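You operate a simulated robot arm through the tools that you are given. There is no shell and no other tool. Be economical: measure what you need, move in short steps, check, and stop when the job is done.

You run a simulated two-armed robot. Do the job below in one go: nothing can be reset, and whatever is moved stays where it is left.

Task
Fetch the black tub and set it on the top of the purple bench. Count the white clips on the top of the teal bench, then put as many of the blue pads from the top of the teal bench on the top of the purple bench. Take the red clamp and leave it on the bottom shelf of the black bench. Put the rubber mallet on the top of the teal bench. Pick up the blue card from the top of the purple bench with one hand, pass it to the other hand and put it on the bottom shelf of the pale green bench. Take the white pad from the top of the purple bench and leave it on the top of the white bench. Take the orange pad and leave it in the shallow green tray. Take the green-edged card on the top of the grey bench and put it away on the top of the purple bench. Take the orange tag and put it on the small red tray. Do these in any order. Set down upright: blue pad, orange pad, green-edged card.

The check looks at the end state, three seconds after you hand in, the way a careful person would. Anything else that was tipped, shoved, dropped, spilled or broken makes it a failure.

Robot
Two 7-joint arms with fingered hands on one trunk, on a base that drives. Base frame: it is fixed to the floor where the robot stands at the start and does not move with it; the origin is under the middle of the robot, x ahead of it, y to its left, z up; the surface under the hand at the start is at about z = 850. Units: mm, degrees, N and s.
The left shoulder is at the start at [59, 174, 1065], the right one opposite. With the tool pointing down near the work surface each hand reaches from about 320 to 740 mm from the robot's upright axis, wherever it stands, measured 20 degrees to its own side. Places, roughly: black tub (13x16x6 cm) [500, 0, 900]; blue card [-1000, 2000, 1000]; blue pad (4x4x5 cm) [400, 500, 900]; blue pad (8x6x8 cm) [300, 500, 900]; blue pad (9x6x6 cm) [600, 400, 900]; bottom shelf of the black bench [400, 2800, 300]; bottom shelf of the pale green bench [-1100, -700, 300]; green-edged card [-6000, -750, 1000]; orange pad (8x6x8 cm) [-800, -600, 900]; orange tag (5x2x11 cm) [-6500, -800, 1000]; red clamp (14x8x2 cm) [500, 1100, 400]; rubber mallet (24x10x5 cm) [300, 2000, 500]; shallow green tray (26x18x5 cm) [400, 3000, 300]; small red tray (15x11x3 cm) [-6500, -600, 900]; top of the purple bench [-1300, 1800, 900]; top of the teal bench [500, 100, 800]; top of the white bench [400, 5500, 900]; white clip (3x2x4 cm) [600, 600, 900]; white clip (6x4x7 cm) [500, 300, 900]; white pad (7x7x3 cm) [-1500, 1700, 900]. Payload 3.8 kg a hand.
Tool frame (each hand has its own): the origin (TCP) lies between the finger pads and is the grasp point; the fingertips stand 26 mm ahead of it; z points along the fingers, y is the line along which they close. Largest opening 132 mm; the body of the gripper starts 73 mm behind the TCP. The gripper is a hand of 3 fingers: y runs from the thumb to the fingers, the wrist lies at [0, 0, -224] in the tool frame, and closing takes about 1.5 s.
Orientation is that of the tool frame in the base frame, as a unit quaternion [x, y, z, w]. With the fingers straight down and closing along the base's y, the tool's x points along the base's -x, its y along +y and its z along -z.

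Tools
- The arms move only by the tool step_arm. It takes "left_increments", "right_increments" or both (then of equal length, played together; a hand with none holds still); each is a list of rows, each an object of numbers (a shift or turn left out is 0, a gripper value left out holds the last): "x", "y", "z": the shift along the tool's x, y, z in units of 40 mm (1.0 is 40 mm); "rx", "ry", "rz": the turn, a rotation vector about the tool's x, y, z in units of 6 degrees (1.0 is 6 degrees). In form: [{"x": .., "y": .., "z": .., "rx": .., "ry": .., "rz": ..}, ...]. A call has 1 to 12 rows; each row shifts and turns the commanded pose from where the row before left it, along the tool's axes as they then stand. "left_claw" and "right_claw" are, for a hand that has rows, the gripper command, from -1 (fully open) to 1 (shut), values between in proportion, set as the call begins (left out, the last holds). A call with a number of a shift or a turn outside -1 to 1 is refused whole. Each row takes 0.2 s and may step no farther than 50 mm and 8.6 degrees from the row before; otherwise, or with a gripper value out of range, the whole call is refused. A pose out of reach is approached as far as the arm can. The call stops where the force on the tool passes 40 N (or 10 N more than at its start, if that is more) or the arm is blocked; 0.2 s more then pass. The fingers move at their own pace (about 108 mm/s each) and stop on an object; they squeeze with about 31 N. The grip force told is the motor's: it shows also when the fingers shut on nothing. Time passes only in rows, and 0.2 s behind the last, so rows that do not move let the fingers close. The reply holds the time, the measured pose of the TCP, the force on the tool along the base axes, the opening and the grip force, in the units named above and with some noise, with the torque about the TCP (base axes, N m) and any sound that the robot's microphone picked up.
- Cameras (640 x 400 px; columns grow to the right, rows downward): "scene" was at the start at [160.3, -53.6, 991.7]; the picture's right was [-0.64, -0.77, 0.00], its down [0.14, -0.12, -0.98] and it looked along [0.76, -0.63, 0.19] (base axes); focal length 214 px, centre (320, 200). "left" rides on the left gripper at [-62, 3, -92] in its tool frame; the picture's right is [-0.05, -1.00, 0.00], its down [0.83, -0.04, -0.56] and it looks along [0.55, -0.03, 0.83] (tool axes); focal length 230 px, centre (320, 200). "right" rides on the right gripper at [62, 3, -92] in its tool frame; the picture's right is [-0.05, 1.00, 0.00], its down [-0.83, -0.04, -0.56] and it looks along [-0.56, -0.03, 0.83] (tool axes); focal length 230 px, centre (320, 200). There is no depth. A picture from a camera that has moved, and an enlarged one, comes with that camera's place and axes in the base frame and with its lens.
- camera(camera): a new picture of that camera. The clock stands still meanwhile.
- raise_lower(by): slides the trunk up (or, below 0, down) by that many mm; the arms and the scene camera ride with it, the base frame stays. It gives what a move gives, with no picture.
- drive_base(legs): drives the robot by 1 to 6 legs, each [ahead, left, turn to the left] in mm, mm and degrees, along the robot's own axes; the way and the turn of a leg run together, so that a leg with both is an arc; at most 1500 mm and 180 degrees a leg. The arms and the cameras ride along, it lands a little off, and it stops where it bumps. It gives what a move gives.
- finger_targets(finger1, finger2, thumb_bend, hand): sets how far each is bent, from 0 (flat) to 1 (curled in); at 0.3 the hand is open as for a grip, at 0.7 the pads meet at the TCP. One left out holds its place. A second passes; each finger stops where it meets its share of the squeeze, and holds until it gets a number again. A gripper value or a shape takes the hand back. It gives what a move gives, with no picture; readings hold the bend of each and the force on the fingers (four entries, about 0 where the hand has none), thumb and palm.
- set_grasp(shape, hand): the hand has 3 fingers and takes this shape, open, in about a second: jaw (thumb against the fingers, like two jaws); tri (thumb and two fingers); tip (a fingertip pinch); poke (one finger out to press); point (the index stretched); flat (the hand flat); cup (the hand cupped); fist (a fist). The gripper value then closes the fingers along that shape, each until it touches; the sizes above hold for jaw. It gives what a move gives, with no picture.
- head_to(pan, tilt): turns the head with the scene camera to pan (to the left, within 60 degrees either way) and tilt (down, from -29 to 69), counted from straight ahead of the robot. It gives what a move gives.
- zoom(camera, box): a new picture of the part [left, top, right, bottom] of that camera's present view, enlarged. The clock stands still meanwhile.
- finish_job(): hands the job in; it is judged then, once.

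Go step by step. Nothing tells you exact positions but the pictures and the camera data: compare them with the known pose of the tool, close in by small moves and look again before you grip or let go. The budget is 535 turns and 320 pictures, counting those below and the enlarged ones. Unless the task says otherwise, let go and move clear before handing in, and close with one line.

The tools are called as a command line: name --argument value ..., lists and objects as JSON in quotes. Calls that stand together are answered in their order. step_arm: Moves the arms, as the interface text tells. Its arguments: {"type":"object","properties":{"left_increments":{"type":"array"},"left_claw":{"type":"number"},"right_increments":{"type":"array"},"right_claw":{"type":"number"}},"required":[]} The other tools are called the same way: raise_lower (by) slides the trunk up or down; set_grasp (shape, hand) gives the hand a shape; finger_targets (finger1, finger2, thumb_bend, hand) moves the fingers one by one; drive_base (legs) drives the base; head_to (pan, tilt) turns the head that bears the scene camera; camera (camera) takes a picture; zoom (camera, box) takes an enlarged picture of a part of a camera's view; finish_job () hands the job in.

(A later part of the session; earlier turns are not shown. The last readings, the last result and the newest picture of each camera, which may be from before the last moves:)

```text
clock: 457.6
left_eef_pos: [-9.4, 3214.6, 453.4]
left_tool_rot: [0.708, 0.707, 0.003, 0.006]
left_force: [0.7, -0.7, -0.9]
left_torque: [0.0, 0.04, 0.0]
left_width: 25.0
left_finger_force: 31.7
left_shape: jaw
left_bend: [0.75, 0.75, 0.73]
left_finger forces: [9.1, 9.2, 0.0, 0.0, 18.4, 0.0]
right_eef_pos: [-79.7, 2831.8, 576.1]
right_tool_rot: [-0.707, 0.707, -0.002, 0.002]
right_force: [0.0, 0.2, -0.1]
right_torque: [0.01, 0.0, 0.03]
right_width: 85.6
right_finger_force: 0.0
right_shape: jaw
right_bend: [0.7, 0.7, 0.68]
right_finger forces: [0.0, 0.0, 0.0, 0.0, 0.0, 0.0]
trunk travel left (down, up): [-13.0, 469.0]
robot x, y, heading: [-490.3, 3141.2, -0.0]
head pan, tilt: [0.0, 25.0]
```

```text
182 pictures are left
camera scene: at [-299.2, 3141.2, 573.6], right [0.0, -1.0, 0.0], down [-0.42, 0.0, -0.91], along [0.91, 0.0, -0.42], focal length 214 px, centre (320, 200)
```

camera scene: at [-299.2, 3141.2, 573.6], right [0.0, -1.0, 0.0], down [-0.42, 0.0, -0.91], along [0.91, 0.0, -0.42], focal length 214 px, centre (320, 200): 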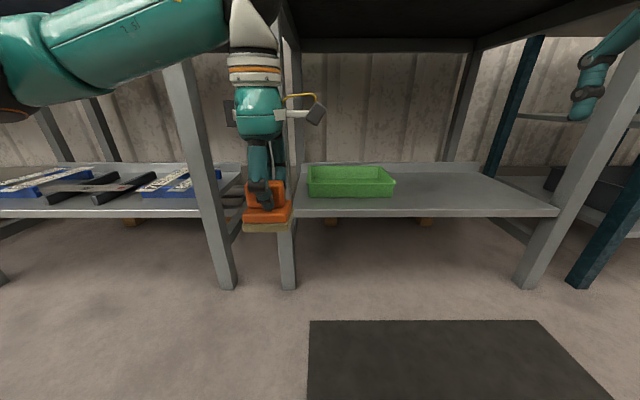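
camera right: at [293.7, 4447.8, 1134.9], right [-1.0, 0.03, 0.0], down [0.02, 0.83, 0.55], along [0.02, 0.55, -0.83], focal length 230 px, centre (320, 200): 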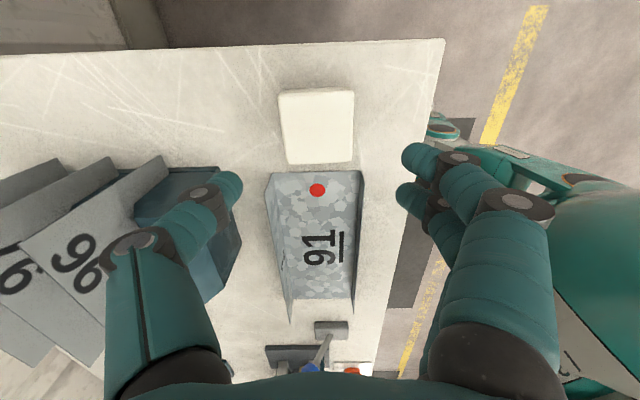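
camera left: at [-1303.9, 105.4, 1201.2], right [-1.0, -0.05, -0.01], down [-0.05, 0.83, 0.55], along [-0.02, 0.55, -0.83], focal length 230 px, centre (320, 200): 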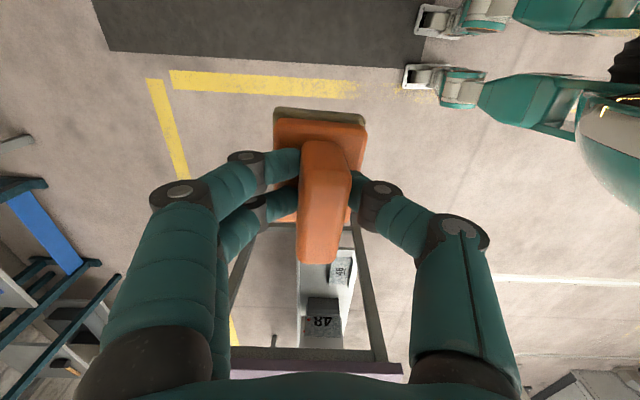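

The left elbow swings out low and clear. For a straight approach I need the right hand farther back, so I try retracting it to the right and rear.

step_arm --right_increments '[{"y": 0.8, "x": 0.4}, {"y": 0.8, "x": 0.4}, {"y": 0.8, "x": 0.4}, {"y": 0.8, "x": 0.4}, {"y": 0.8, "x": 0.4}, {"y": 0.8, "x": 0.4}]'

head_to --pan -55 --tilt 0

camera --camera "scene"

```text
clock: 459.0
left_eef_pos: [-9.1, 3214.9, 453.7]
left_tool_rot: [0.707, 0.707, 0.002, 0.005]
left_force: [0.2, 0.2, -1.4]
left_torque: [-0.01, 0.03, -0.03]
left_width: 25.0
left_finger_force: 30.9
left_shape: jaw
left_bend: [0.75, 0.75, 0.73]
left_finger forces: [9.1, 9.2, 0.1, 0.0, 18.6, 0.0]
right_eef_pos: [-179.5, 2758.2, 597.7]
right_tool_rot: [0.708, -0.706, 0.002, -0.002]
right_force: [0.6, -0.8, 0.2]
right_torque: [0.03, 0.01, -0.04]
right_width: 85.7
right_finger_force: 0.0
right_shape: jaw
right_bend: [0.7, 0.7, 0.68]
right_finger forces: [0.1, 0.1, 0.0, 0.0, 0.0, 0.0]
right hand out of reach, approached as far as the arm can: row 2, 3, 4, 5, 6
trunk travel left (down, up): [-13.0, 469.0]
robot x, y, heading: [-493.3, 3140.7, -0.1]
head pan, tilt: [0.0, 25.0]
```

```text
clock: 460.2
left_eef_pos: [-10.0, 3214.7, 454.7]
left_tool_rot: [0.707, 0.707, 0.002, 0.006]
left_force: [0.0, 0.4, -1.2]
left_torque: [0.0, -0.01, 0.01]
left_width: 25.2
left_finger_force: 31.2
left_shape: jaw
left_bend: [0.75, 0.75, 0.73]
left_finger forces: [9.2, 9.2, 0.0, 0.0, 18.6, 0.0]
right_eef_pos: [-181.5, 2757.7, 597.5]
right_tool_rot: [0.707, -0.707, 0.001, -0.001]
right_force: [-0.6, -0.8, 0.3]
right_torque: [-0.01, -0.03, 0.03]
right_width: 85.4
right_finger_force: 0.0
right_shape: jaw
right_bend: [0.7, 0.7, 0.68]
right_finger forces: [0.1, 0.0, 0.1, 0.0, 0.1, 0.0]
trunk travel left (down, up): [-13.0, 469.0]
robot x, y, heading: [-494.5, 3139.4, -0.5]
head pan, tilt: [-55.0, 0.0]
```

```text
181 pictures are left
camera scene: at [-339.9, 3067.6, 614.0], right [-0.82, -0.57, 0.0], down [0.0, 0.0, -1.0], along [0.57, -0.82, 0.0], focal length 214 px, centre (320, 200)
```

scene: 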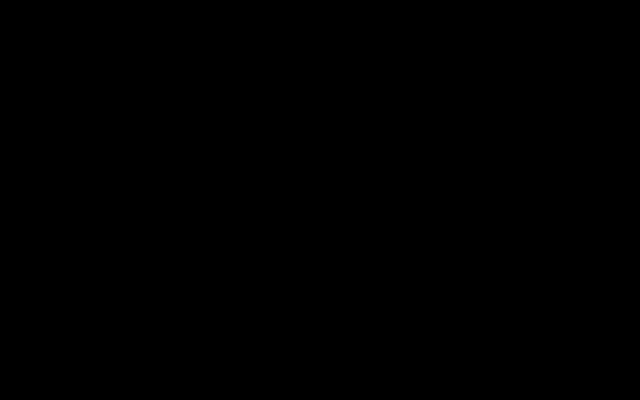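

The right elbow is tucked inward in front of the head, so that arm stays as it is. I'll extend the left arm to ~590 mm ahead so the robot can stay farther out, then drive in.

step_arm --left_increments '[{"y": 0.9}, {"y": 0.9}, {"y": 0.9}]'

head_to --pan 30 --tilt 15

drive_base --legs '[[0, -185, 0], [150, 0, 0]]'

camera --camera "scene"

camera --camera "left"

```text
clock: 461.0
left_eef_pos: [98.4, 3217.7, 455.1]
left_tool_rot: [0.708, 0.706, 0.002, 0.005]
left_force: [1.0, -0.5, -0.4]
left_torque: [-0.02, 0.0, -0.01]
left_width: 25.3
left_finger_force: 31.2
left_shape: jaw
left_bend: [0.75, 0.75, 0.73]
left_finger forces: [9.3, 9.3, 0.0, 0.1, 18.6, 0.0]
right_eef_pos: [-180.6, 2758.0, 597.1]
right_tool_rot: [0.707, -0.707, 0.001, -0.001]
right_force: [-0.9, -0.5, -0.3]
right_torque: [-0.04, 0.01, 0.01]
right_width: 85.9
right_finger_force: 0.0
right_shape: jaw
right_bend: [0.7, 0.7, 0.68]
right_finger forces: [0.0, 0.0, 0.0, 0.1, 0.1, 0.0]
trunk travel left (down, up): [-13.0, 469.0]
robot x, y, heading: [-495.2, 3143.7, -0.2]
head pan, tilt: [-55.0, 0.0]
```

```text
clock: 462.6
left_eef_pos: [97.5, 3216.3, 454.5]
left_tool_rot: [0.708, 0.706, 0.002, 0.005]
left_force: [0.4, 0.6, 0.1]
left_torque: [0.01, -0.01, 0.01]
left_width: 25.2
left_finger_force: 31.0
left_shape: jaw
left_bend: [0.75, 0.75, 0.73]
left_finger forces: [9.3, 9.3, 0.0, 0.0, 18.4, 0.1]
right_eef_pos: [-180.8, 2758.0, 596.8]
right_tool_rot: [-0.707, 0.707, 0.0, 0.001]
right_force: [-0.8, -0.1, -0.5]
right_torque: [0.0, -0.04, 0.02]
right_width: 85.6
right_finger_force: 0.0
right_shape: jaw
right_bend: [0.7, 0.7, 0.68]
right_finger forces: [0.0, 0.0, 0.0, 0.0, 0.0, 0.1]
trunk travel left (down, up): [-13.0, 469.0]
robot x, y, heading: [-489.8, 3142.7, -0.1]
head pan, tilt: [30.0, 15.0]
```

```text
clock: 466.0
left_eef_pos: [241.5, 3032.6, 451.8]
left_tool_rot: [0.71, 0.704, 0.0, 0.003]
left_force: [-0.2, 0.9, -1.0]
left_torque: [-0.05, -0.01, 0.01]
left_width: 25.2
left_finger_force: 31.1
left_shape: jaw
left_bend: [0.75, 0.75, 0.73]
left_finger forces: [9.4, 9.4, 0.1, 0.0, 18.9, 0.1]
right_eef_pos: [-28.4, 2574.0, 599.5]
right_tool_rot: [0.709, -0.705, 0.001, -0.001]
right_force: [-0.5, 1.2, -0.4]
right_torque: [0.02, -0.01, 0.01]
right_width: 85.4
right_finger_force: 0.0
right_shape: jaw
right_bend: [0.7, 0.7, 0.68]
right_finger forces: [0.0, 0.0, 0.1, 0.1, 0.0, 0.1]
trunk travel left (down, up): [-13.0, 469.0]
robot x, y, heading: [-338.9, 2953.3, -0.1]
head pan, tilt: [30.0, 15.0]
stopped in leg 2: the robot was blocked; the commanded pose is now the measured one
```

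```text
180 pictures are left
camera scene: at [-161.5, 3003.1, 590.2], right [0.5, -0.87, 0.0], down [-0.22, -0.13, -0.97], along [0.84, 0.48, -0.26], focal length 214 px, centre (320, 200)
```

scene: 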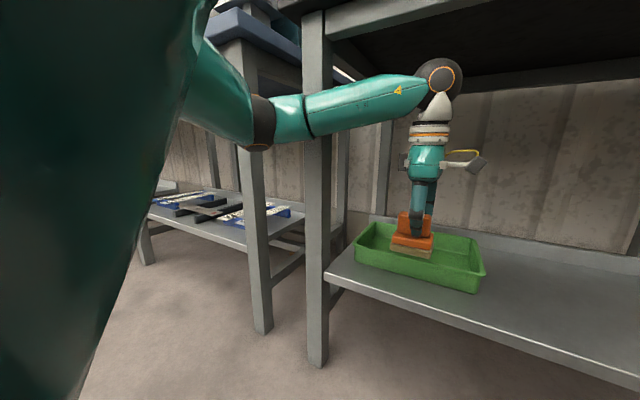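

```text
179 pictures are left
camera left: at [243.6, 2972.3, 545.3], right [-1.0, -0.05, -0.01], down [-0.04, 0.83, 0.55], along [-0.02, 0.55, -0.83], focal length 230 px, centre (320, 200)
```

left: 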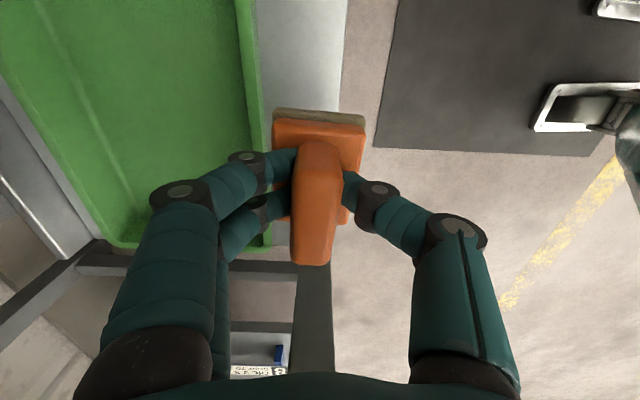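

The left forearm met the bench's front-left leg. I back off a little, move the base right and the hand left so the forearm enters between the legs.

drive_base --legs '[[-120, 0, 0], [0, -270, 0]]'

step_arm --left_increments '[{"x": 0.9}, {"x": 0.9}, {"x": 0.9}, {"x": 0.9}, {"x": 0.9}, {"x": 0.9}, {"x": 0.9}]'

camera --camera "scene"

```text
clock: 469.8
left_eef_pos: [124.5, 2761.8, 450.6]
left_tool_rot: [0.709, 0.705, 0.0, 0.002]
left_force: [-0.2, 0.1, -0.3]
left_torque: [-0.05, -0.01, -0.02]
left_width: 24.9
left_finger_force: 30.6
left_shape: jaw
left_bend: [0.75, 0.75, 0.73]
left_finger forces: [9.5, 9.4, 0.1, 0.1, 18.8, 0.1]
right_eef_pos: [-147.8, 2302.8, 598.1]
right_tool_rot: [0.709, -0.705, 0.001, -0.001]
right_force: [0.1, -0.3, 0.4]
right_torque: [-0.03, 0.01, 0.02]
right_width: 85.6
right_finger_force: 0.0
right_shape: jaw
right_bend: [0.7, 0.7, 0.68]
right_finger forces: [0.0, 0.0, 0.0, 0.0, 0.1, 0.0]
trunk travel left (down, up): [-13.0, 469.0]
robot x, y, heading: [-462.5, 2685.8, 0.2]
head pan, tilt: [30.0, 15.0]
```

```text
clock: 471.4
left_eef_pos: [124.6, 3014.7, 449.9]
left_tool_rot: [0.709, 0.705, 0.0, 0.002]
left_force: [0.0, -0.6, -1.7]
left_torque: [0.0, 0.04, -0.01]
left_width: 24.9
left_finger_force: 30.5
left_shape: jaw
left_bend: [0.75, 0.75, 0.73]
left_finger forces: [9.3, 9.2, 0.0, 0.0, 18.5, 0.0]
right_eef_pos: [-147.9, 2302.1, 597.3]
right_tool_rot: [0.709, -0.705, 0.001, -0.001]
right_force: [-0.1, 0.2, 0.1]
right_torque: [-0.01, -0.02, 0.02]
right_width: 85.5
right_finger_force: 0.0
right_shape: jaw
right_bend: [0.7, 0.7, 0.68]
right_finger forces: [0.0, 0.1, 0.0, 0.0, 0.0, 0.1]
trunk travel left (down, up): [-13.0, 469.0]
robot x, y, heading: [-464.7, 2684.8, 0.1]
head pan, tilt: [30.0, 15.0]
```

```text
178 pictures are left
camera scene: at [-280.2, 2732.5, 589.9], right [0.5, -0.87, 0.0], down [-0.22, -0.13, -0.97], along [0.84, 0.48, -0.26], focal length 214 px, centre (320, 200)
```

scene: 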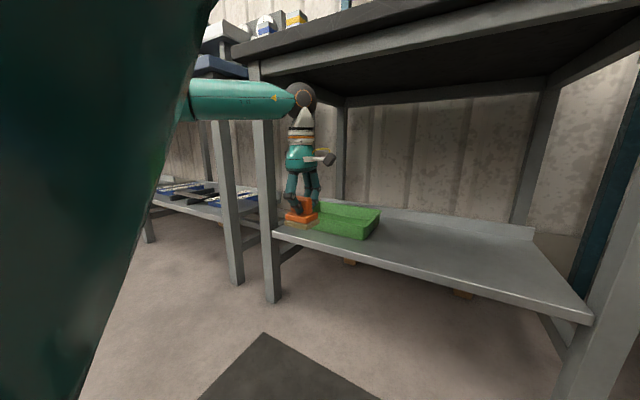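

Now the forearm lines up between the legs. I lower slightly and drive ahead in steps.

step_arm --left_increments '[{"z": 0.6}]'

drive_base --legs '[[200, 0, 0]]'

camera --camera "left"

camera --camera "scene"

```text
clock: 471.8
left_eef_pos: [124.7, 3014.1, 426.5]
left_tool_rot: [0.71, 0.705, 0.001, 0.004]
left_force: [-0.3, 0.4, -0.9]
left_torque: [-0.04, 0.01, 0.01]
left_width: 24.9
left_finger_force: 31.2
left_shape: jaw
left_bend: [0.75, 0.75, 0.73]
left_finger forces: [9.3, 9.3, 0.1, 0.0, 18.5, 0.1]
right_eef_pos: [-148.9, 2302.1, 597.6]
right_tool_rot: [0.709, -0.705, 0.002, -0.001]
right_force: [-0.7, 0.6, -1.1]
right_torque: [-0.02, 0.0, -0.01]
right_width: 85.7
right_finger_force: 0.1
right_shape: jaw
right_bend: [0.7, 0.7, 0.68]
right_finger forces: [0.1, 0.0, 0.0, 0.0, 0.0, 0.0]
trunk travel left (down, up): [-13.0, 469.0]
robot x, y, heading: [-463.0, 2683.4, 0.0]
head pan, tilt: [30.0, 15.0]
```

```text
clock: 473.4
left_eef_pos: [323.6, 3015.4, 426.0]
left_tool_rot: [0.709, 0.705, 0.0, 0.002]
left_force: [-0.2, 0.3, -0.9]
left_torque: [0.01, -0.01, 0.01]
left_width: 25.2
left_finger_force: 30.3
left_shape: jaw
left_bend: [0.75, 0.75, 0.73]
left_finger forces: [9.4, 9.2, 0.0, 0.0, 18.5, 0.0]
right_eef_pos: [49.2, 2301.7, 597.6]
right_tool_rot: [0.709, -0.705, 0.002, -0.002]
right_force: [0.8, -1.3, 0.2]
right_torque: [-0.01, 0.02, 0.0]
right_width: 85.9
right_finger_force: 0.1
right_shape: jaw
right_bend: [0.7, 0.7, 0.68]
right_finger forces: [0.0, 0.1, 0.0, 0.0, 0.0, 0.0]
trunk travel left (down, up): [-13.0, 469.0]
robot x, y, heading: [-263.4, 2688.8, 0.0]
head pan, tilt: [30.0, 15.0]
```

```text
177 pictures are left
camera left: at [324.9, 2954.5, 518.7], right [-1.0, -0.05, 0.0], down [-0.04, 0.83, 0.55], along [-0.02, 0.55, -0.83], focal length 230 px, centre (320, 200)
```

left: 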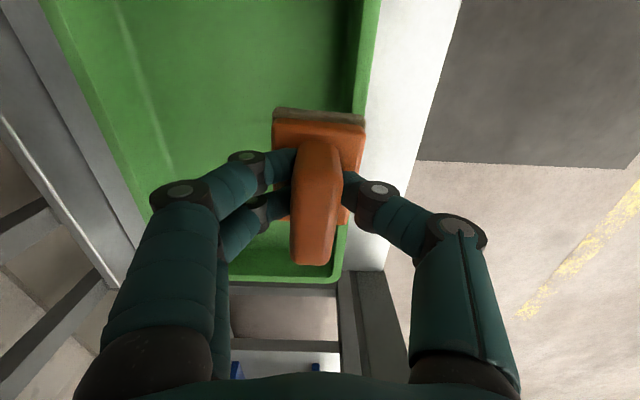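

```text
176 pictures are left
camera scene: at [-81.4, 2732.7, 589.9], right [0.5, -0.87, 0.0], down [-0.22, -0.13, -0.97], along [0.84, 0.48, -0.26], focal length 214 px, centre (320, 200)
```

scene: 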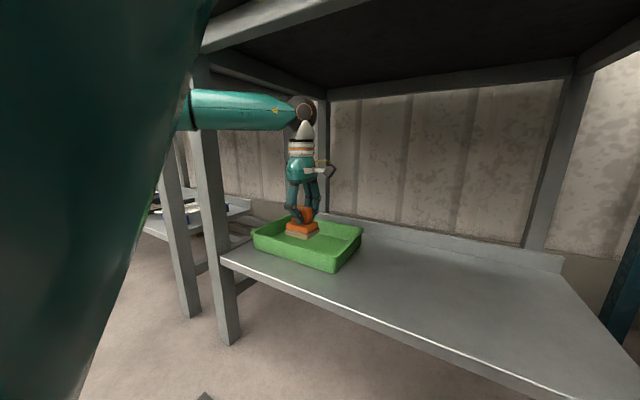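

Almost over the tray middle. I drive 62 mm more and lower.

drive_base --legs '[[62, 10, 0]]'

step_arm --left_increments '[{"z": 0.6}, {"z": 0.6}, {"z": 0.2}]'

camera --camera "left"

camera --camera "scene"

```text
clock: 474.4
left_eef_pos: [386.8, 3023.7, 425.4]
left_tool_rot: [0.71, 0.704, 0.0, 0.002]
left_force: [0.5, 0.8, -0.7]
left_torque: [0.0, 0.03, 0.02]
left_width: 25.4
left_finger_force: 31.7
left_shape: jaw
left_bend: [0.75, 0.75, 0.73]
left_finger forces: [9.3, 9.2, 0.1, 0.0, 18.5, 0.0]
right_eef_pos: [112.7, 2313.3, 597.8]
right_tool_rot: [0.709, -0.705, 0.002, -0.001]
right_force: [-0.1, 0.0, -0.4]
right_torque: [0.01, -0.03, 0.01]
right_width: 85.7
right_finger_force: 0.0
right_shape: jaw
right_bend: [0.7, 0.7, 0.68]
right_finger forces: [0.0, 0.0, 0.1, 0.1, 0.0, 0.1]
trunk travel left (down, up): [-13.0, 469.0]
robot x, y, heading: [-204.1, 2693.4, -0.1]
head pan, tilt: [30.0, 15.0]
```

```text
clock: 475.2
left_eef_pos: [385.1, 3024.5, 368.9]
left_tool_rot: [0.71, 0.705, 0.001, 0.003]
left_force: [-0.2, 0.1, -0.5]
left_torque: [-0.04, -0.02, 0.02]
left_width: 25.0
left_finger_force: 31.1
left_shape: jaw
left_bend: [0.75, 0.75, 0.73]
left_finger forces: [9.3, 9.2, 0.0, 0.0, 18.6, 0.0]
right_eef_pos: [111.8, 2312.4, 597.6]
right_tool_rot: [0.709, -0.705, 0.001, -0.002]
right_force: [-0.2, -0.5, -0.1]
right_torque: [0.03, 0.03, -0.03]
right_width: 85.4
right_finger_force: 0.1
right_shape: jaw
right_bend: [0.7, 0.7, 0.68]
right_finger forces: [0.0, 0.0, 0.0, 0.0, 0.0, 0.0]
trunk travel left (down, up): [-13.0, 469.0]
robot x, y, heading: [-200.3, 2697.4, 0.0]
head pan, tilt: [30.0, 15.0]
```

```text
175 pictures are left
camera left: at [387.0, 2964.1, 462.4], right [-1.0, -0.05, 0.0], down [-0.04, 0.83, 0.55], along [-0.02, 0.55, -0.83], focal length 230 px, centre (320, 200)
```

left: 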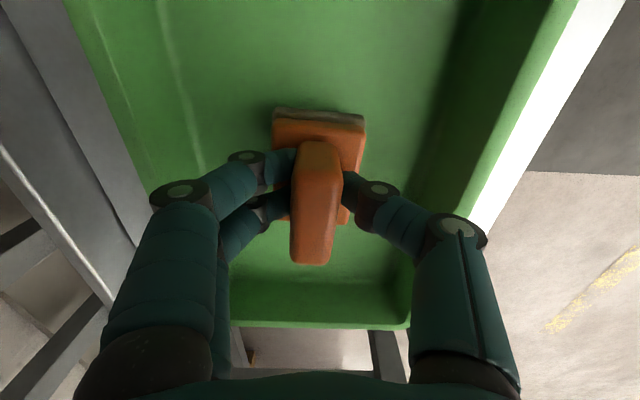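

```text
174 pictures are left
camera scene: at [-19.5, 2742.5, 589.9], right [0.5, -0.87, 0.0], down [-0.22, -0.13, -0.97], along [0.84, 0.48, -0.26], focal length 214 px, centre (320, 200)
```

scene: 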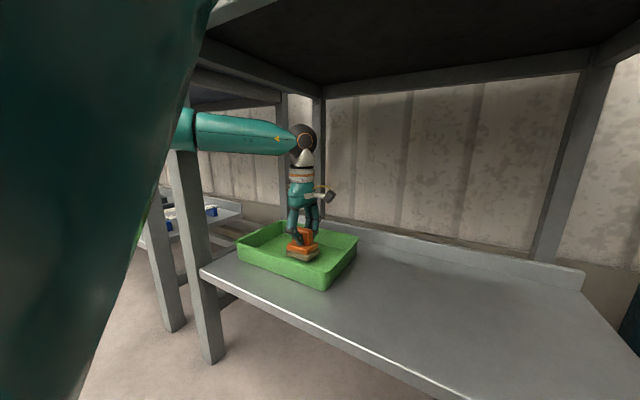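

Inside the tray walls. I creep down to contact.

step_arm --left_increments '[{"z": 0.12}, {"z": 0.12}, {"z": 0.1}]'

step_arm --left_increments '[{"z": 0.08}, {"z": 0.08}, {"z": 0.08}]'

```text
clock: 476.0
left_eef_pos: [385.3, 3023.7, 359.1]
left_tool_rot: [0.71, 0.704, 0.002, 0.004]
left_force: [-3.0, -0.1, 14.9]
left_torque: [0.05, 0.03, 0.0]
left_width: 26.2
left_finger_force: 31.2
left_shape: jaw
left_bend: [0.75, 0.75, 0.74]
left_finger forces: [10.5, 11.6, 0.1, 0.1, 24.7, 0.1]
right_eef_pos: [111.7, 2312.2, 597.7]
right_tool_rot: [0.709, -0.705, 0.002, -0.002]
right_force: [0.6, 0.7, -0.8]
right_torque: [0.01, 0.01, -0.01]
right_width: 85.5
right_finger_force: 0.1
right_shape: jaw
right_bend: [0.7, 0.7, 0.68]
right_finger forces: [0.0, 0.0, 0.0, 0.0, 0.1, 0.0]
trunk travel left (down, up): [-13.0, 469.0]
robot x, y, heading: [-202.3, 2697.7, -0.1]
head pan, tilt: [30.0, 15.0]
```

```text
clock: 476.6
left_eef_pos: [389.3, 3024.1, 358.6]
left_tool_rot: [0.709, 0.705, 0.005, 0.008]
left_force: [-4.2, -1.1, 16.9]
left_torque: [0.03, 0.03, 0.0]
left_width: 28.2
left_finger_force: 31.1
left_shape: jaw
left_bend: [0.76, 0.76, 0.75]
left_finger forces: [10.6, 11.0, 0.0, 0.0, 25.0, 0.0]
right_eef_pos: [111.2, 2312.6, 596.7]
right_tool_rot: [0.709, -0.705, 0.002, -0.002]
right_force: [-1.6, -0.4, 0.1]
right_torque: [-0.02, -0.02, 0.02]
right_width: 85.5
right_finger_force: 0.1
right_shape: jaw
right_bend: [0.7, 0.7, 0.68]
right_finger forces: [0.0, 0.0, 0.1, 0.1, 0.0, 0.0]
trunk travel left (down, up): [-13.0, 469.0]
robot x, y, heading: [-205.5, 2696.4, 0.4]
head pan, tilt: [30.0, 15.0]
stopped in row 2 (left hand): the force on the tool passed its limit at 43 N (the readings are from after the stop); the commanded pose is now the measured one
```

Seated. I release and rise.

step_arm --left_increments '[{}, {}, {}, {}]' --left_claw 0

step_arm --left_increments '[{"z": -0.4}, {"z": -0.6}, {"z": -0.6}, {"z": -0.5}]'

camera --camera "left"

```text
clock: 477.6
left_eef_pos: [388.6, 3024.8, 353.6]
left_tool_rot: [0.709, 0.705, 0.002, 0.005]
left_force: [0.1, 0.4, -0.6]
left_torque: [0.01, -0.01, -0.03]
left_width: 66.1
left_finger_force: 0.0
left_shape: jaw
left_bend: [0.73, 0.73, 0.7]
left_finger forces: [0.0, 0.0, 0.0, 0.1, 0.0, 0.0]
right_eef_pos: [113.2, 2313.1, 597.3]
right_tool_rot: [0.709, -0.705, 0.002, -0.002]
right_force: [0.6, 0.1, 0.1]
right_torque: [-0.01, -0.01, 0.02]
right_width: 85.8
right_finger_force: 0.1
right_shape: jaw
right_bend: [0.7, 0.7, 0.68]
right_finger forces: [0.0, 0.1, 0.0, 0.0, 0.1, 0.0]
trunk travel left (down, up): [-13.0, 469.0]
robot x, y, heading: [-202.3, 2696.9, -0.0]
head pan, tilt: [30.0, 15.0]
```

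```text
clock: 478.6
left_eef_pos: [386.4, 3026.0, 437.7]
left_tool_rot: [0.709, 0.705, 0.003, 0.005]
left_force: [0.5, 0.5, -0.1]
left_torque: [0.02, 0.0, -0.02]
left_width: 65.9
left_finger_force: 0.1
left_shape: jaw
left_bend: [0.73, 0.73, 0.7]
left_finger forces: [0.1, 0.0, 0.0, 0.0, 0.1, 0.1]
right_eef_pos: [112.0, 2313.0, 596.5]
right_tool_rot: [0.709, -0.705, 0.002, -0.001]
right_force: [-0.2, 0.7, 0.3]
right_torque: [-0.01, 0.04, 0.0]
right_width: 85.4
right_finger_force: 0.0
right_shape: jaw
right_bend: [0.7, 0.7, 0.68]
right_finger forces: [0.1, 0.0, 0.1, 0.1, 0.0, 0.0]
trunk travel left (down, up): [-13.0, 469.0]
robot x, y, heading: [-201.4, 2694.7, 0.0]
head pan, tilt: [30.0, 15.0]
```

```text
173 pictures are left
camera left: at [387.9, 2964.9, 531.9], right [-1.0, -0.05, -0.01], down [-0.04, 0.83, 0.55], along [-0.02, 0.55, -0.83], focal length 230 px, centre (320, 200)
```

left: 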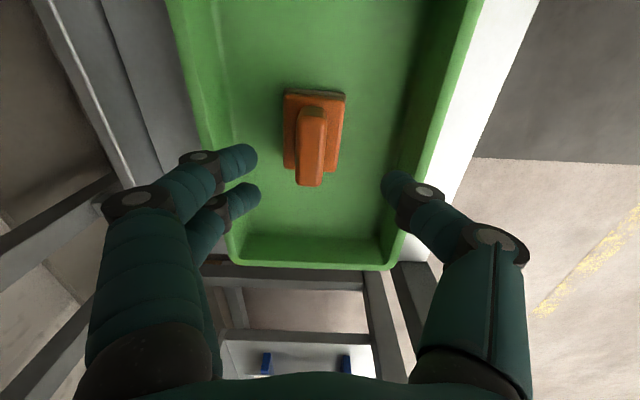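

The orange pad sits upright in the tray. Next I back out and look for the mallet near (300, 2000, 500) and the red clamp near (500, 1100, 400).

drive_base --legs '[[-350, 0, 0], [0, -700, 0]]'

head_to --pan 0 --tilt 5

camera --camera "scene"

head_to --pan -40 --tilt 5

camera --camera "scene"

```text
clock: 487.0
left_eef_pos: [35.5, 2328.1, 438.6]
left_tool_rot: [0.71, 0.704, 0.003, 0.005]
left_force: [0.1, 0.8, 0.1]
left_torque: [-0.02, -0.02, 0.01]
left_width: 65.7
left_finger_force: 0.1
left_shape: jaw
left_bend: [0.73, 0.73, 0.7]
left_finger forces: [0.0, 0.0, 0.0, 0.0, 0.0, 0.0]
right_eef_pos: [-241.5, 1615.7, 597.9]
right_tool_rot: [0.708, -0.706, 0.001, -0.001]
right_force: [0.5, 0.4, -0.3]
right_torque: [-0.03, 0.01, 0.04]
right_width: 85.8
right_finger_force: 0.2
right_shape: jaw
right_bend: [0.7, 0.7, 0.68]
right_finger forces: [0.0, 0.1, 0.0, 0.0, 0.1, 0.0]
trunk travel left (down, up): [-13.0, 469.0]
robot x, y, heading: [-558.0, 1995.6, -0.1]
head pan, tilt: [30.0, 15.0]
```

```text
clock: 487.9
left_eef_pos: [35.9, 2329.0, 438.7]
left_tool_rot: [0.709, 0.705, 0.003, 0.005]
left_force: [-0.3, -0.5, 0.0]
left_torque: [-0.02, 0.01, -0.05]
left_width: 65.9
left_finger_force: 0.0
left_shape: jaw
left_bend: [0.73, 0.73, 0.7]
left_finger forces: [0.1, 0.0, 0.0, 0.0, 0.0, 0.1]
right_eef_pos: [-240.7, 1616.9, 597.1]
right_tool_rot: [0.708, -0.706, 0.001, -0.002]
right_force: [0.4, -0.3, -0.4]
right_torque: [-0.04, 0.02, 0.0]
right_width: 85.6
right_finger_force: 0.0
right_shape: jaw
right_bend: [0.7, 0.7, 0.68]
right_finger forces: [0.0, 0.1, 0.0, 0.0, 0.0, 0.0]
trunk travel left (down, up): [-13.0, 469.0]
robot x, y, heading: [-554.1, 1999.2, 0.0]
head pan, tilt: [0.0, 5.0]
```

```text
172 pictures are left
camera scene: at [-360.7, 1999.6, 606.1], right [0.0, -1.0, 0.0], down [-0.09, 0.0, -1.0], along [1.0, 0.0, -0.09], focal length 214 px, centre (320, 200)
```

scene: 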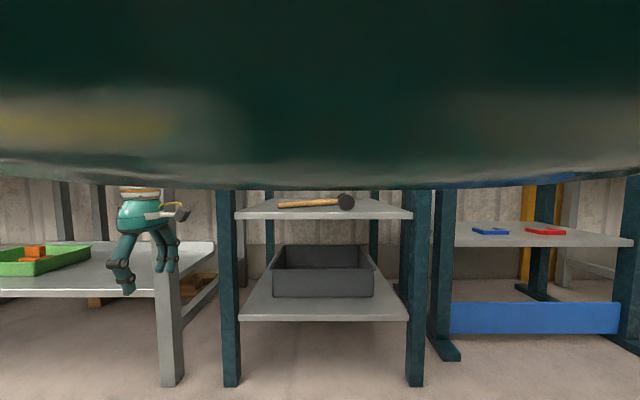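

```text
clock: 489.0
left_eef_pos: [37.1, 2329.3, 438.3]
left_tool_rot: [0.71, 0.704, 0.003, 0.006]
left_force: [-0.2, 0.1, 0.0]
left_torque: [0.0, -0.03, 0.04]
left_width: 65.7
left_finger_force: 0.2
left_shape: jaw
left_bend: [0.73, 0.73, 0.7]
left_finger forces: [0.1, 0.0, 0.0, 0.0, 0.1, 0.0]
right_eef_pos: [-241.3, 1617.1, 598.0]
right_tool_rot: [0.708, -0.706, 0.001, -0.001]
right_force: [0.1, -0.8, 0.4]
right_torque: [-0.02, 0.02, -0.01]
right_width: 85.7
right_finger_force: 0.0
right_shape: jaw
right_bend: [0.7, 0.7, 0.68]
right_finger forces: [0.0, 0.0, 0.0, 0.1, 0.0, 0.1]
trunk travel left (down, up): [-13.0, 469.0]
robot x, y, heading: [-552.6, 1999.5, 0.2]
head pan, tilt: [-40.0, 5.0]
```

```text
171 pictures are left
camera scene: at [-382.1, 1940.6, 606.1], right [-0.64, -0.77, 0.0], down [-0.07, 0.06, -1.0], along [0.76, -0.64, -0.09], focal length 214 px, centre (320, 200)
```

scene: 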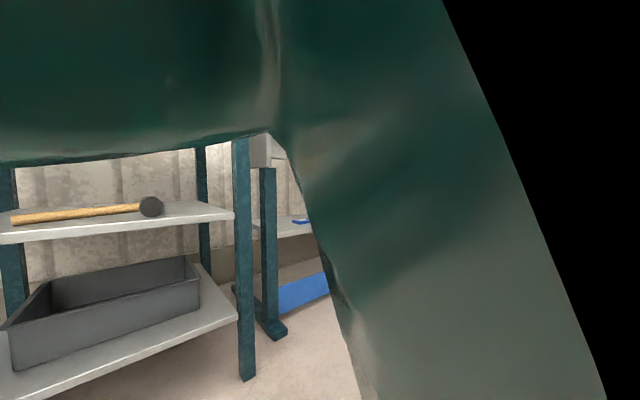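

The mallet lies on the middle shelf (z≈508), handle along y, head on the right. I'll grip the head with a forward-pointing left hand, so I reorient the left hand.

step_arm --left_increments '[{"rz": -1}, {"rz": -1}, {"rz": -1}, {"rz": -1}, {"rz": -1}, {"rz": -1}, {"rz": -1}, {"rz": -1}, {"rz": -1}, {"rz": -1}, {"rz": -1}, {"rz": -1}]'

step_arm --left_increments '[{"rz": -1}, {"rz": -1}, {"rz": -1}, {"z": -0.9}, {"z": -0.9}, {"z": -0.9}, {"z": -0.9}, {"y": -0.8}, {"y": -0.8}, {"y": -0.8}, {"y": -0.8}]'

step_arm --left_increments '[{"ry": -1}, {"ry": -1}, {"ry": -1}, {"ry": -1}, {"ry": -1}, {"ry": -1}, {"ry": -1}, {"ry": -1}, {"ry": -1}, {"ry": -1}, {"ry": -1}, {"ry": -1}]' --left_claw -0.5

camera --camera "left"

```text
clock: 491.6
left_eef_pos: [35.8, 2329.3, 438.2]
left_tool_rot: [0.159, 0.987, -0.001, 0.007]
left_force: [0.4, -0.6, -0.1]
left_torque: [-0.01, 0.01, -0.01]
left_width: 66.0
left_finger_force: 0.1
left_shape: jaw
left_bend: [0.73, 0.73, 0.7]
left_finger forces: [0.0, 0.0, 0.0, 0.0, 0.1, 0.1]
right_eef_pos: [-240.4, 1617.0, 598.4]
right_tool_rot: [0.709, -0.706, 0.001, -0.001]
right_force: [-0.3, -0.6, 0.2]
right_torque: [0.01, 0.0, 0.01]
right_width: 85.5
right_finger_force: 0.1
right_shape: jaw
right_bend: [0.7, 0.7, 0.68]
right_finger forces: [0.0, 0.1, 0.0, 0.0, 0.1, 0.1]
trunk travel left (down, up): [-13.0, 469.0]
robot x, y, heading: [-553.5, 1995.8, -0.0]
head pan, tilt: [-40.0, 5.0]
```

```text
clock: 494.0
left_eef_pos: [32.8, 2200.8, 584.2]
left_tool_rot: [0.002, 1.0, -0.001, 0.006]
left_force: [-0.2, -0.9, 0.4]
left_torque: [-0.02, 0.02, 0.01]
left_width: 65.9
left_finger_force: 0.1
left_shape: jaw
left_bend: [0.73, 0.73, 0.7]
left_finger forces: [0.0, 0.0, 0.0, 0.0, 0.0, 0.0]
right_eef_pos: [-241.0, 1616.5, 597.5]
right_tool_rot: [0.709, -0.706, 0.001, -0.001]
right_force: [0.0, 0.3, -0.1]
right_torque: [-0.01, -0.02, -0.02]
right_width: 85.1
right_finger_force: 0.1
right_shape: jaw
right_bend: [0.7, 0.7, 0.68]
right_finger forces: [0.0, 0.0, 0.0, 0.1, 0.1, 0.1]
trunk travel left (down, up): [-13.0, 469.0]
robot x, y, heading: [-553.6, 2001.1, -0.1]
head pan, tilt: [-40.0, 5.0]
```

```text
clock: 496.6
left_eef_pos: [33.5, 2200.9, 584.1]
left_tool_rot: [0.002, 0.911, -0.003, 0.412]
left_force: [0.7, 0.0, -0.8]
left_torque: [-0.01, 0.01, -0.02]
left_width: 98.5
left_finger_force: 0.2
left_shape: jaw
left_bend: [0.64, 0.64, 0.6]
left_finger forces: [0.0, 0.1, 0.1, 0.1, 0.0, 0.1]
left hand out of reach, approached as far as the arm can: row 9, 10, 11, 12
right_eef_pos: [-240.6, 1617.0, 597.5]
right_tool_rot: [0.708, -0.706, 0.001, -0.001]
right_force: [0.4, -0.9, 0.0]
right_torque: [0.0, 0.0, 0.01]
right_width: 85.6
right_finger_force: 0.0
right_shape: jaw
right_bend: [0.7, 0.7, 0.68]
right_finger forces: [0.0, 0.0, 0.1, 0.0, 0.0, 0.0]
trunk travel left (down, up): [-13.0, 469.0]
robot x, y, heading: [-553.0, 2001.5, -0.0]
head pan, tilt: [-40.0, 5.0]
```

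```text
170 pictures are left
camera left: at [3.4, 2206.0, 690.9], right [0.03, -1.0, 0.04], down [-0.97, -0.04, -0.26], along [0.26, -0.03, -0.97], focal length 230 px, centre (320, 200)
```

left: 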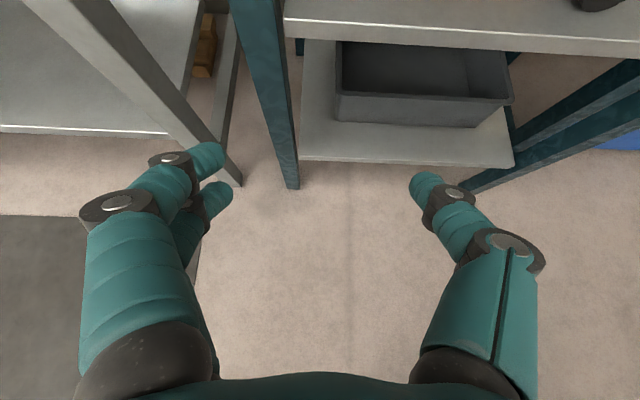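

step_arm --left_increments '[{"y": -0.9}, {"y": -0.9}, {"y": -0.9}, {"y": -0.9}, {"ry": -1}, {"ry": -1}, {"ry": -1}]'

camera --camera "left"

```text
clock: 498.2
left_eef_pos: [31.3, 2056.8, 584.2]
left_tool_rot: [0.003, 0.835, -0.005, 0.551]
left_force: [-0.2, -0.6, 0.1]
left_torque: [-0.01, 0.02, 0.01]
left_width: 98.7
left_finger_force: 0.0
left_shape: jaw
left_bend: [0.64, 0.64, 0.6]
left_finger forces: [0.0, 0.1, 0.0, 0.1, 0.0, 0.1]
right_eef_pos: [-240.6, 1617.3, 596.7]
right_tool_rot: [0.708, -0.706, 0.002, -0.002]
right_force: [-0.2, 0.2, -0.5]
right_torque: [0.02, -0.02, -0.01]
right_width: 85.4
right_finger_force: 0.1
right_shape: jaw
right_bend: [0.7, 0.7, 0.68]
right_finger forces: [0.0, 0.0, 0.0, 0.0, 0.1, 0.1]
trunk travel left (down, up): [-13.0, 469.0]
robot x, y, heading: [-553.1, 1998.0, 0.2]
head pan, tilt: [-40.0, 5.0]
```

```text
169 pictures are left
camera left: at [-29.9, 2062.1, 677.3], right [0.01, -1.0, 0.05], down [-0.84, -0.04, -0.54], along [0.55, -0.04, -0.84], focal length 230 px, centre (320, 200)
```

left: 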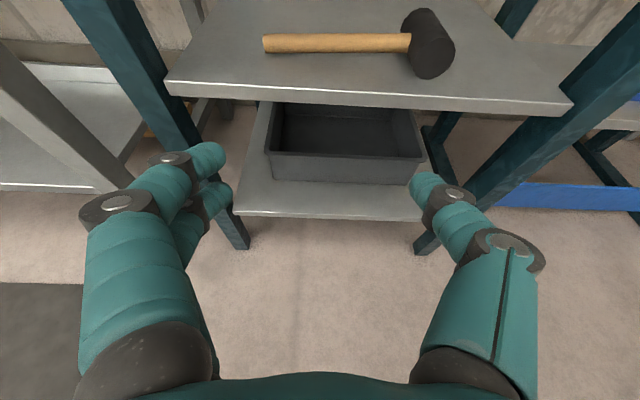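

Mallet head at about (319, 1912), near face x≈269. I align sideways and approach.

drive_base --legs '[[0, -145, 0], [130, 0, 0]]'

step_arm --left_increments '[{"x": 0.44, "z": 0.19}, {"x": 0.44, "z": 0.19}]'

camera --camera "left"

```text
clock: 501.0
left_eef_pos: [161.2, 1912.7, 584.5]
left_tool_rot: [0.001, 0.835, -0.004, 0.55]
left_force: [1.3, 0.4, 0.1]
left_torque: [-0.01, -0.02, -0.03]
left_width: 98.5
left_finger_force: 0.1
left_shape: jaw
left_bend: [0.64, 0.64, 0.6]
left_finger forces: [0.2, 0.0, 0.1, 0.0, 0.0, 0.0]
right_eef_pos: [-110.7, 1471.2, 598.2]
right_tool_rot: [0.709, -0.705, 0.001, -0.001]
right_force: [0.5, 0.0, 0.3]
right_torque: [0.03, 0.04, 0.0]
right_width: 85.6
right_finger_force: 0.1
right_shape: jaw
right_bend: [0.7, 0.7, 0.68]
right_finger forces: [0.0, 0.0, 0.1, 0.0, 0.0, 0.0]
trunk travel left (down, up): [-13.0, 469.0]
robot x, y, heading: [-423.2, 1858.5, -0.2]
head pan, tilt: [-40.0, 5.0]
```

```text
clock: 501.6
left_eef_pos: [162.4, 1911.9, 545.7]
left_tool_rot: [0.002, 0.836, -0.004, 0.549]
left_force: [0.0, -0.6, 0.1]
left_torque: [0.04, 0.02, 0.01]
left_width: 99.0
left_finger_force: 0.0
left_shape: jaw
left_bend: [0.64, 0.64, 0.6]
left_finger forces: [0.0, 0.0, 0.0, 0.0, 0.1, 0.0]
right_eef_pos: [-110.3, 1470.4, 597.6]
right_tool_rot: [0.709, -0.706, 0.001, -0.001]
right_force: [-0.3, -0.2, -0.4]
right_torque: [0.03, 0.0, 0.01]
right_width: 85.5
right_finger_force: 0.0
right_shape: jaw
right_bend: [0.7, 0.7, 0.68]
right_finger forces: [0.0, 0.0, 0.1, 0.1, 0.0, 0.0]
trunk travel left (down, up): [-13.0, 469.0]
robot x, y, heading: [-422.8, 1856.2, 0.1]
head pan, tilt: [-40.0, 5.0]
```

```text
168 pictures are left
camera left: at [100.1, 1916.8, 639.4], right [0.01, -1.0, 0.05], down [-0.84, -0.04, -0.54], along [0.54, -0.04, -0.84], focal length 230 px, centre (320, 200)
```

left: 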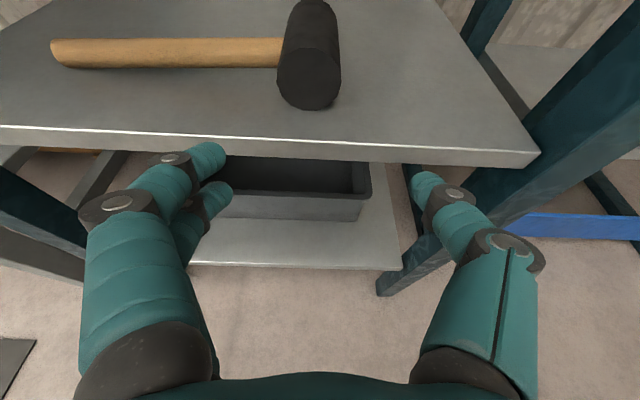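

drive_base --legs '[[126, 10, 0]]'

camera --camera "left"

```text
clock: 502.9
left_eef_pos: [287.9, 1921.3, 547.1]
left_tool_rot: [0.002, 0.835, -0.003, 0.55]
left_force: [0.4, 0.3, -0.7]
left_torque: [0.01, 0.03, 0.05]
left_width: 99.2
left_finger_force: 0.0
left_shape: jaw
left_bend: [0.63, 0.64, 0.6]
left_finger forces: [0.0, 0.0, 0.0, 0.0, 0.0, 0.0]
right_eef_pos: [15.5, 1480.9, 598.5]
right_tool_rot: [0.708, -0.706, 0.001, -0.001]
right_force: [0.3, -0.4, 0.9]
right_torque: [-0.03, 0.0, -0.01]
right_width: 85.7
right_finger_force: 0.0
right_shape: jaw
right_bend: [0.7, 0.7, 0.68]
right_finger forces: [0.1, 0.0, 0.0, 0.1, 0.0, 0.0]
trunk travel left (down, up): [-13.0, 469.0]
robot x, y, heading: [-297.3, 1863.9, -0.2]
head pan, tilt: [-40.0, 5.0]
```

```text
167 pictures are left
camera left: at [225.9, 1926.4, 639.7], right [0.01, -1.0, 0.05], down [-0.84, -0.04, -0.54], along [0.54, -0.04, -0.84], focal length 230 px, centre (320, 200)
```

left: 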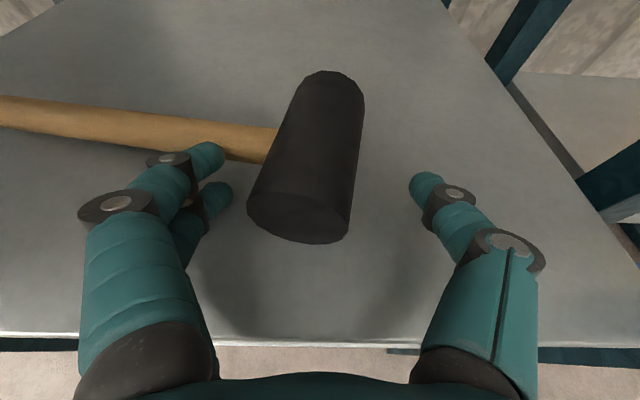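

The head is yawed ~12°; I align the hand and ease in 10 mm.

step_arm --left_increments '[{"y": 0.25}, {"rx": 0.92, "rz": 0.4}, {"rx": 0.92, "rz": 0.4}]'

camera --camera "left"

```text
clock: 503.7
left_eef_pos: [276.4, 1936.9, 547.8]
left_tool_rot: [0.064, 0.833, -0.045, 0.547]
left_force: [0.3, -0.3, 0.1]
left_torque: [0.02, 0.0, -0.03]
left_width: 98.9
left_finger_force: 0.0
left_shape: jaw
left_bend: [0.64, 0.64, 0.6]
left_finger forces: [0.0, 0.1, 0.0, 0.0, 0.0, 0.0]
left hand out of reach, approached as far as the arm can: row 3
right_eef_pos: [7.5, 1483.3, 601.8]
right_tool_rot: [0.71, -0.704, 0.007, -0.005]
right_force: [1.0, -0.7, -0.2]
right_torque: [0.01, -0.04, -0.01]
right_width: 85.4
right_finger_force: 0.0
right_shape: jaw
right_bend: [0.7, 0.7, 0.68]
right_finger forces: [0.1, 0.0, 0.1, 0.1, 0.1, 0.1]
trunk travel left (down, up): [-13.0, 469.0]
robot x, y, heading: [-299.5, 1863.2, 0.2]
head pan, tilt: [-40.0, 5.0]
```

```text
166 pictures are left
camera left: at [216.2, 1951.1, 640.8], right [-0.14, -0.99, 0.05], down [-0.84, 0.09, -0.54], along [0.53, -0.12, -0.84], focal length 230 px, centre (320, 200)
```

left: 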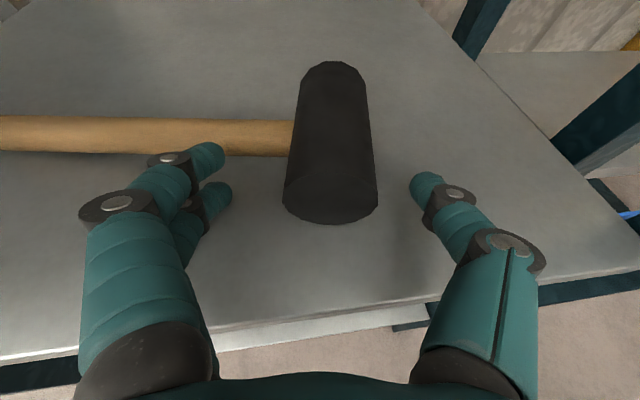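

drive_base --legs '[[22, -9, 0]]'

step_arm --left_increments '[{}, {}, {}, {}, {}, {}]' --left_claw 1

camera --camera "left"

```text
clock: 504.4
left_eef_pos: [279.6, 1938.7, 547.0]
left_tool_rot: [0.062, 0.834, -0.042, 0.546]
left_force: [-1.0, -1.0, 0.2]
left_torque: [-0.05, -0.01, -0.02]
left_width: 98.9
left_finger_force: 0.0
left_shape: jaw
left_bend: [0.64, 0.64, 0.6]
left_finger forces: [0.0, 0.0, 0.0, 0.0, 0.1, 0.0]
right_eef_pos: [11.8, 1481.2, 598.7]
right_tool_rot: [0.713, -0.702, 0.003, -0.004]
right_force: [-0.5, 0.3, 0.7]
right_torque: [0.02, 0.0, 0.01]
right_width: 85.9
right_finger_force: 0.1
right_shape: jaw
right_bend: [0.7, 0.7, 0.68]
right_finger forces: [0.1, 0.1, 0.1, 0.1, 0.1, 0.0]
trunk travel left (down, up): [-13.0, 469.0]
robot x, y, heading: [-299.5, 1860.8, 0.6]
head pan, tilt: [-40.0, 5.0]
stopped in leg 1: the robot was blocked; the commanded pose is now the measured one
```

```text
clock: 505.8
left_eef_pos: [278.5, 1938.6, 546.6]
left_tool_rot: [0.062, 0.834, -0.041, 0.547]
left_force: [0.6, 1.1, 0.2]
left_torque: [0.01, -0.04, -0.02]
left_width: 39.3
left_finger_force: 31.1
left_shape: jaw
left_bend: [0.73, 0.73, 0.7]
left_finger forces: [14.8, 14.0, 0.0, 0.1, 27.8, 0.1]
right_eef_pos: [10.6, 1482.2, 599.9]
right_tool_rot: [0.712, -0.702, 0.005, -0.005]
right_force: [0.2, 0.5, 0.0]
right_torque: [-0.02, 0.01, -0.01]
right_width: 85.6
right_finger_force: 0.1
right_shape: jaw
right_bend: [0.7, 0.7, 0.68]
right_finger forces: [0.0, 0.1, 0.1, 0.1, 0.0, 0.1]
trunk travel left (down, up): [-13.0, 469.0]
robot x, y, heading: [-303.2, 1861.5, 0.5]
head pan, tilt: [-40.0, 5.0]
```

```text
165 pictures are left
camera left: at [218.3, 1951.8, 640.7], right [-0.13, -0.99, 0.05], down [-0.84, 0.08, -0.54], along [0.53, -0.11, -0.84], focal length 230 px, centre (320, 200)
```

left: 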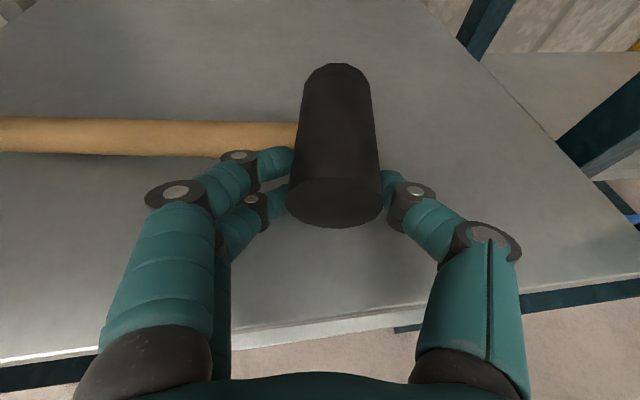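

Gripped on the near part of the head. I lift gently and look.

step_arm --left_increments '[{"x": -0.4, "z": -0.17}, {"x": -0.4, "z": -0.17}]'

camera --camera "left"

```text
clock: 506.4
left_eef_pos: [286.5, 1939.5, 574.0]
left_tool_rot: [0.062, 0.837, -0.042, 0.541]
left_force: [0.1, -0.1, -1.9]
left_torque: [-0.08, 0.12, -0.02]
left_width: 39.1
left_finger_force: 31.4
left_shape: jaw
left_bend: [0.73, 0.73, 0.7]
left_finger forces: [14.1, 14.6, 0.1, 0.0, 28.4, 0.0]
right_eef_pos: [17.0, 1481.3, 598.2]
right_tool_rot: [0.711, -0.703, 0.0, -0.001]
right_force: [0.0, 0.1, -0.3]
right_torque: [0.02, 0.01, 0.02]
right_width: 85.4
right_finger_force: 0.1
right_shape: jaw
right_bend: [0.7, 0.7, 0.68]
right_finger forces: [0.1, 0.1, 0.0, 0.0, 0.0, 0.1]
trunk travel left (down, up): [-13.0, 469.0]
robot x, y, heading: [-296.4, 1862.6, 0.2]
head pan, tilt: [-40.0, 5.0]
```

```text
164 pictures are left
camera left: at [228.2, 1952.3, 668.1], right [-0.13, -0.99, 0.05], down [-0.85, 0.08, -0.53], along [0.52, -0.11, -0.85], focal length 230 px, centre (320, 200)
```

left: 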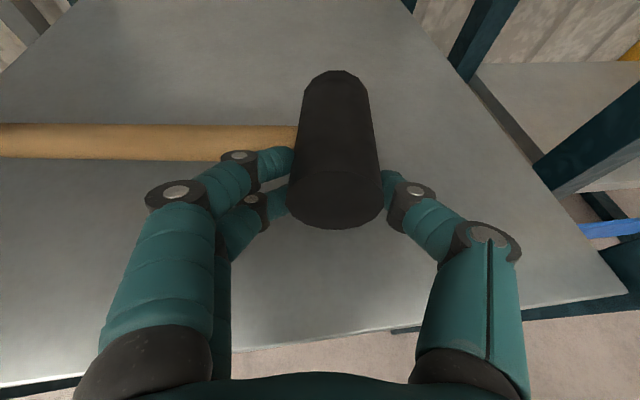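

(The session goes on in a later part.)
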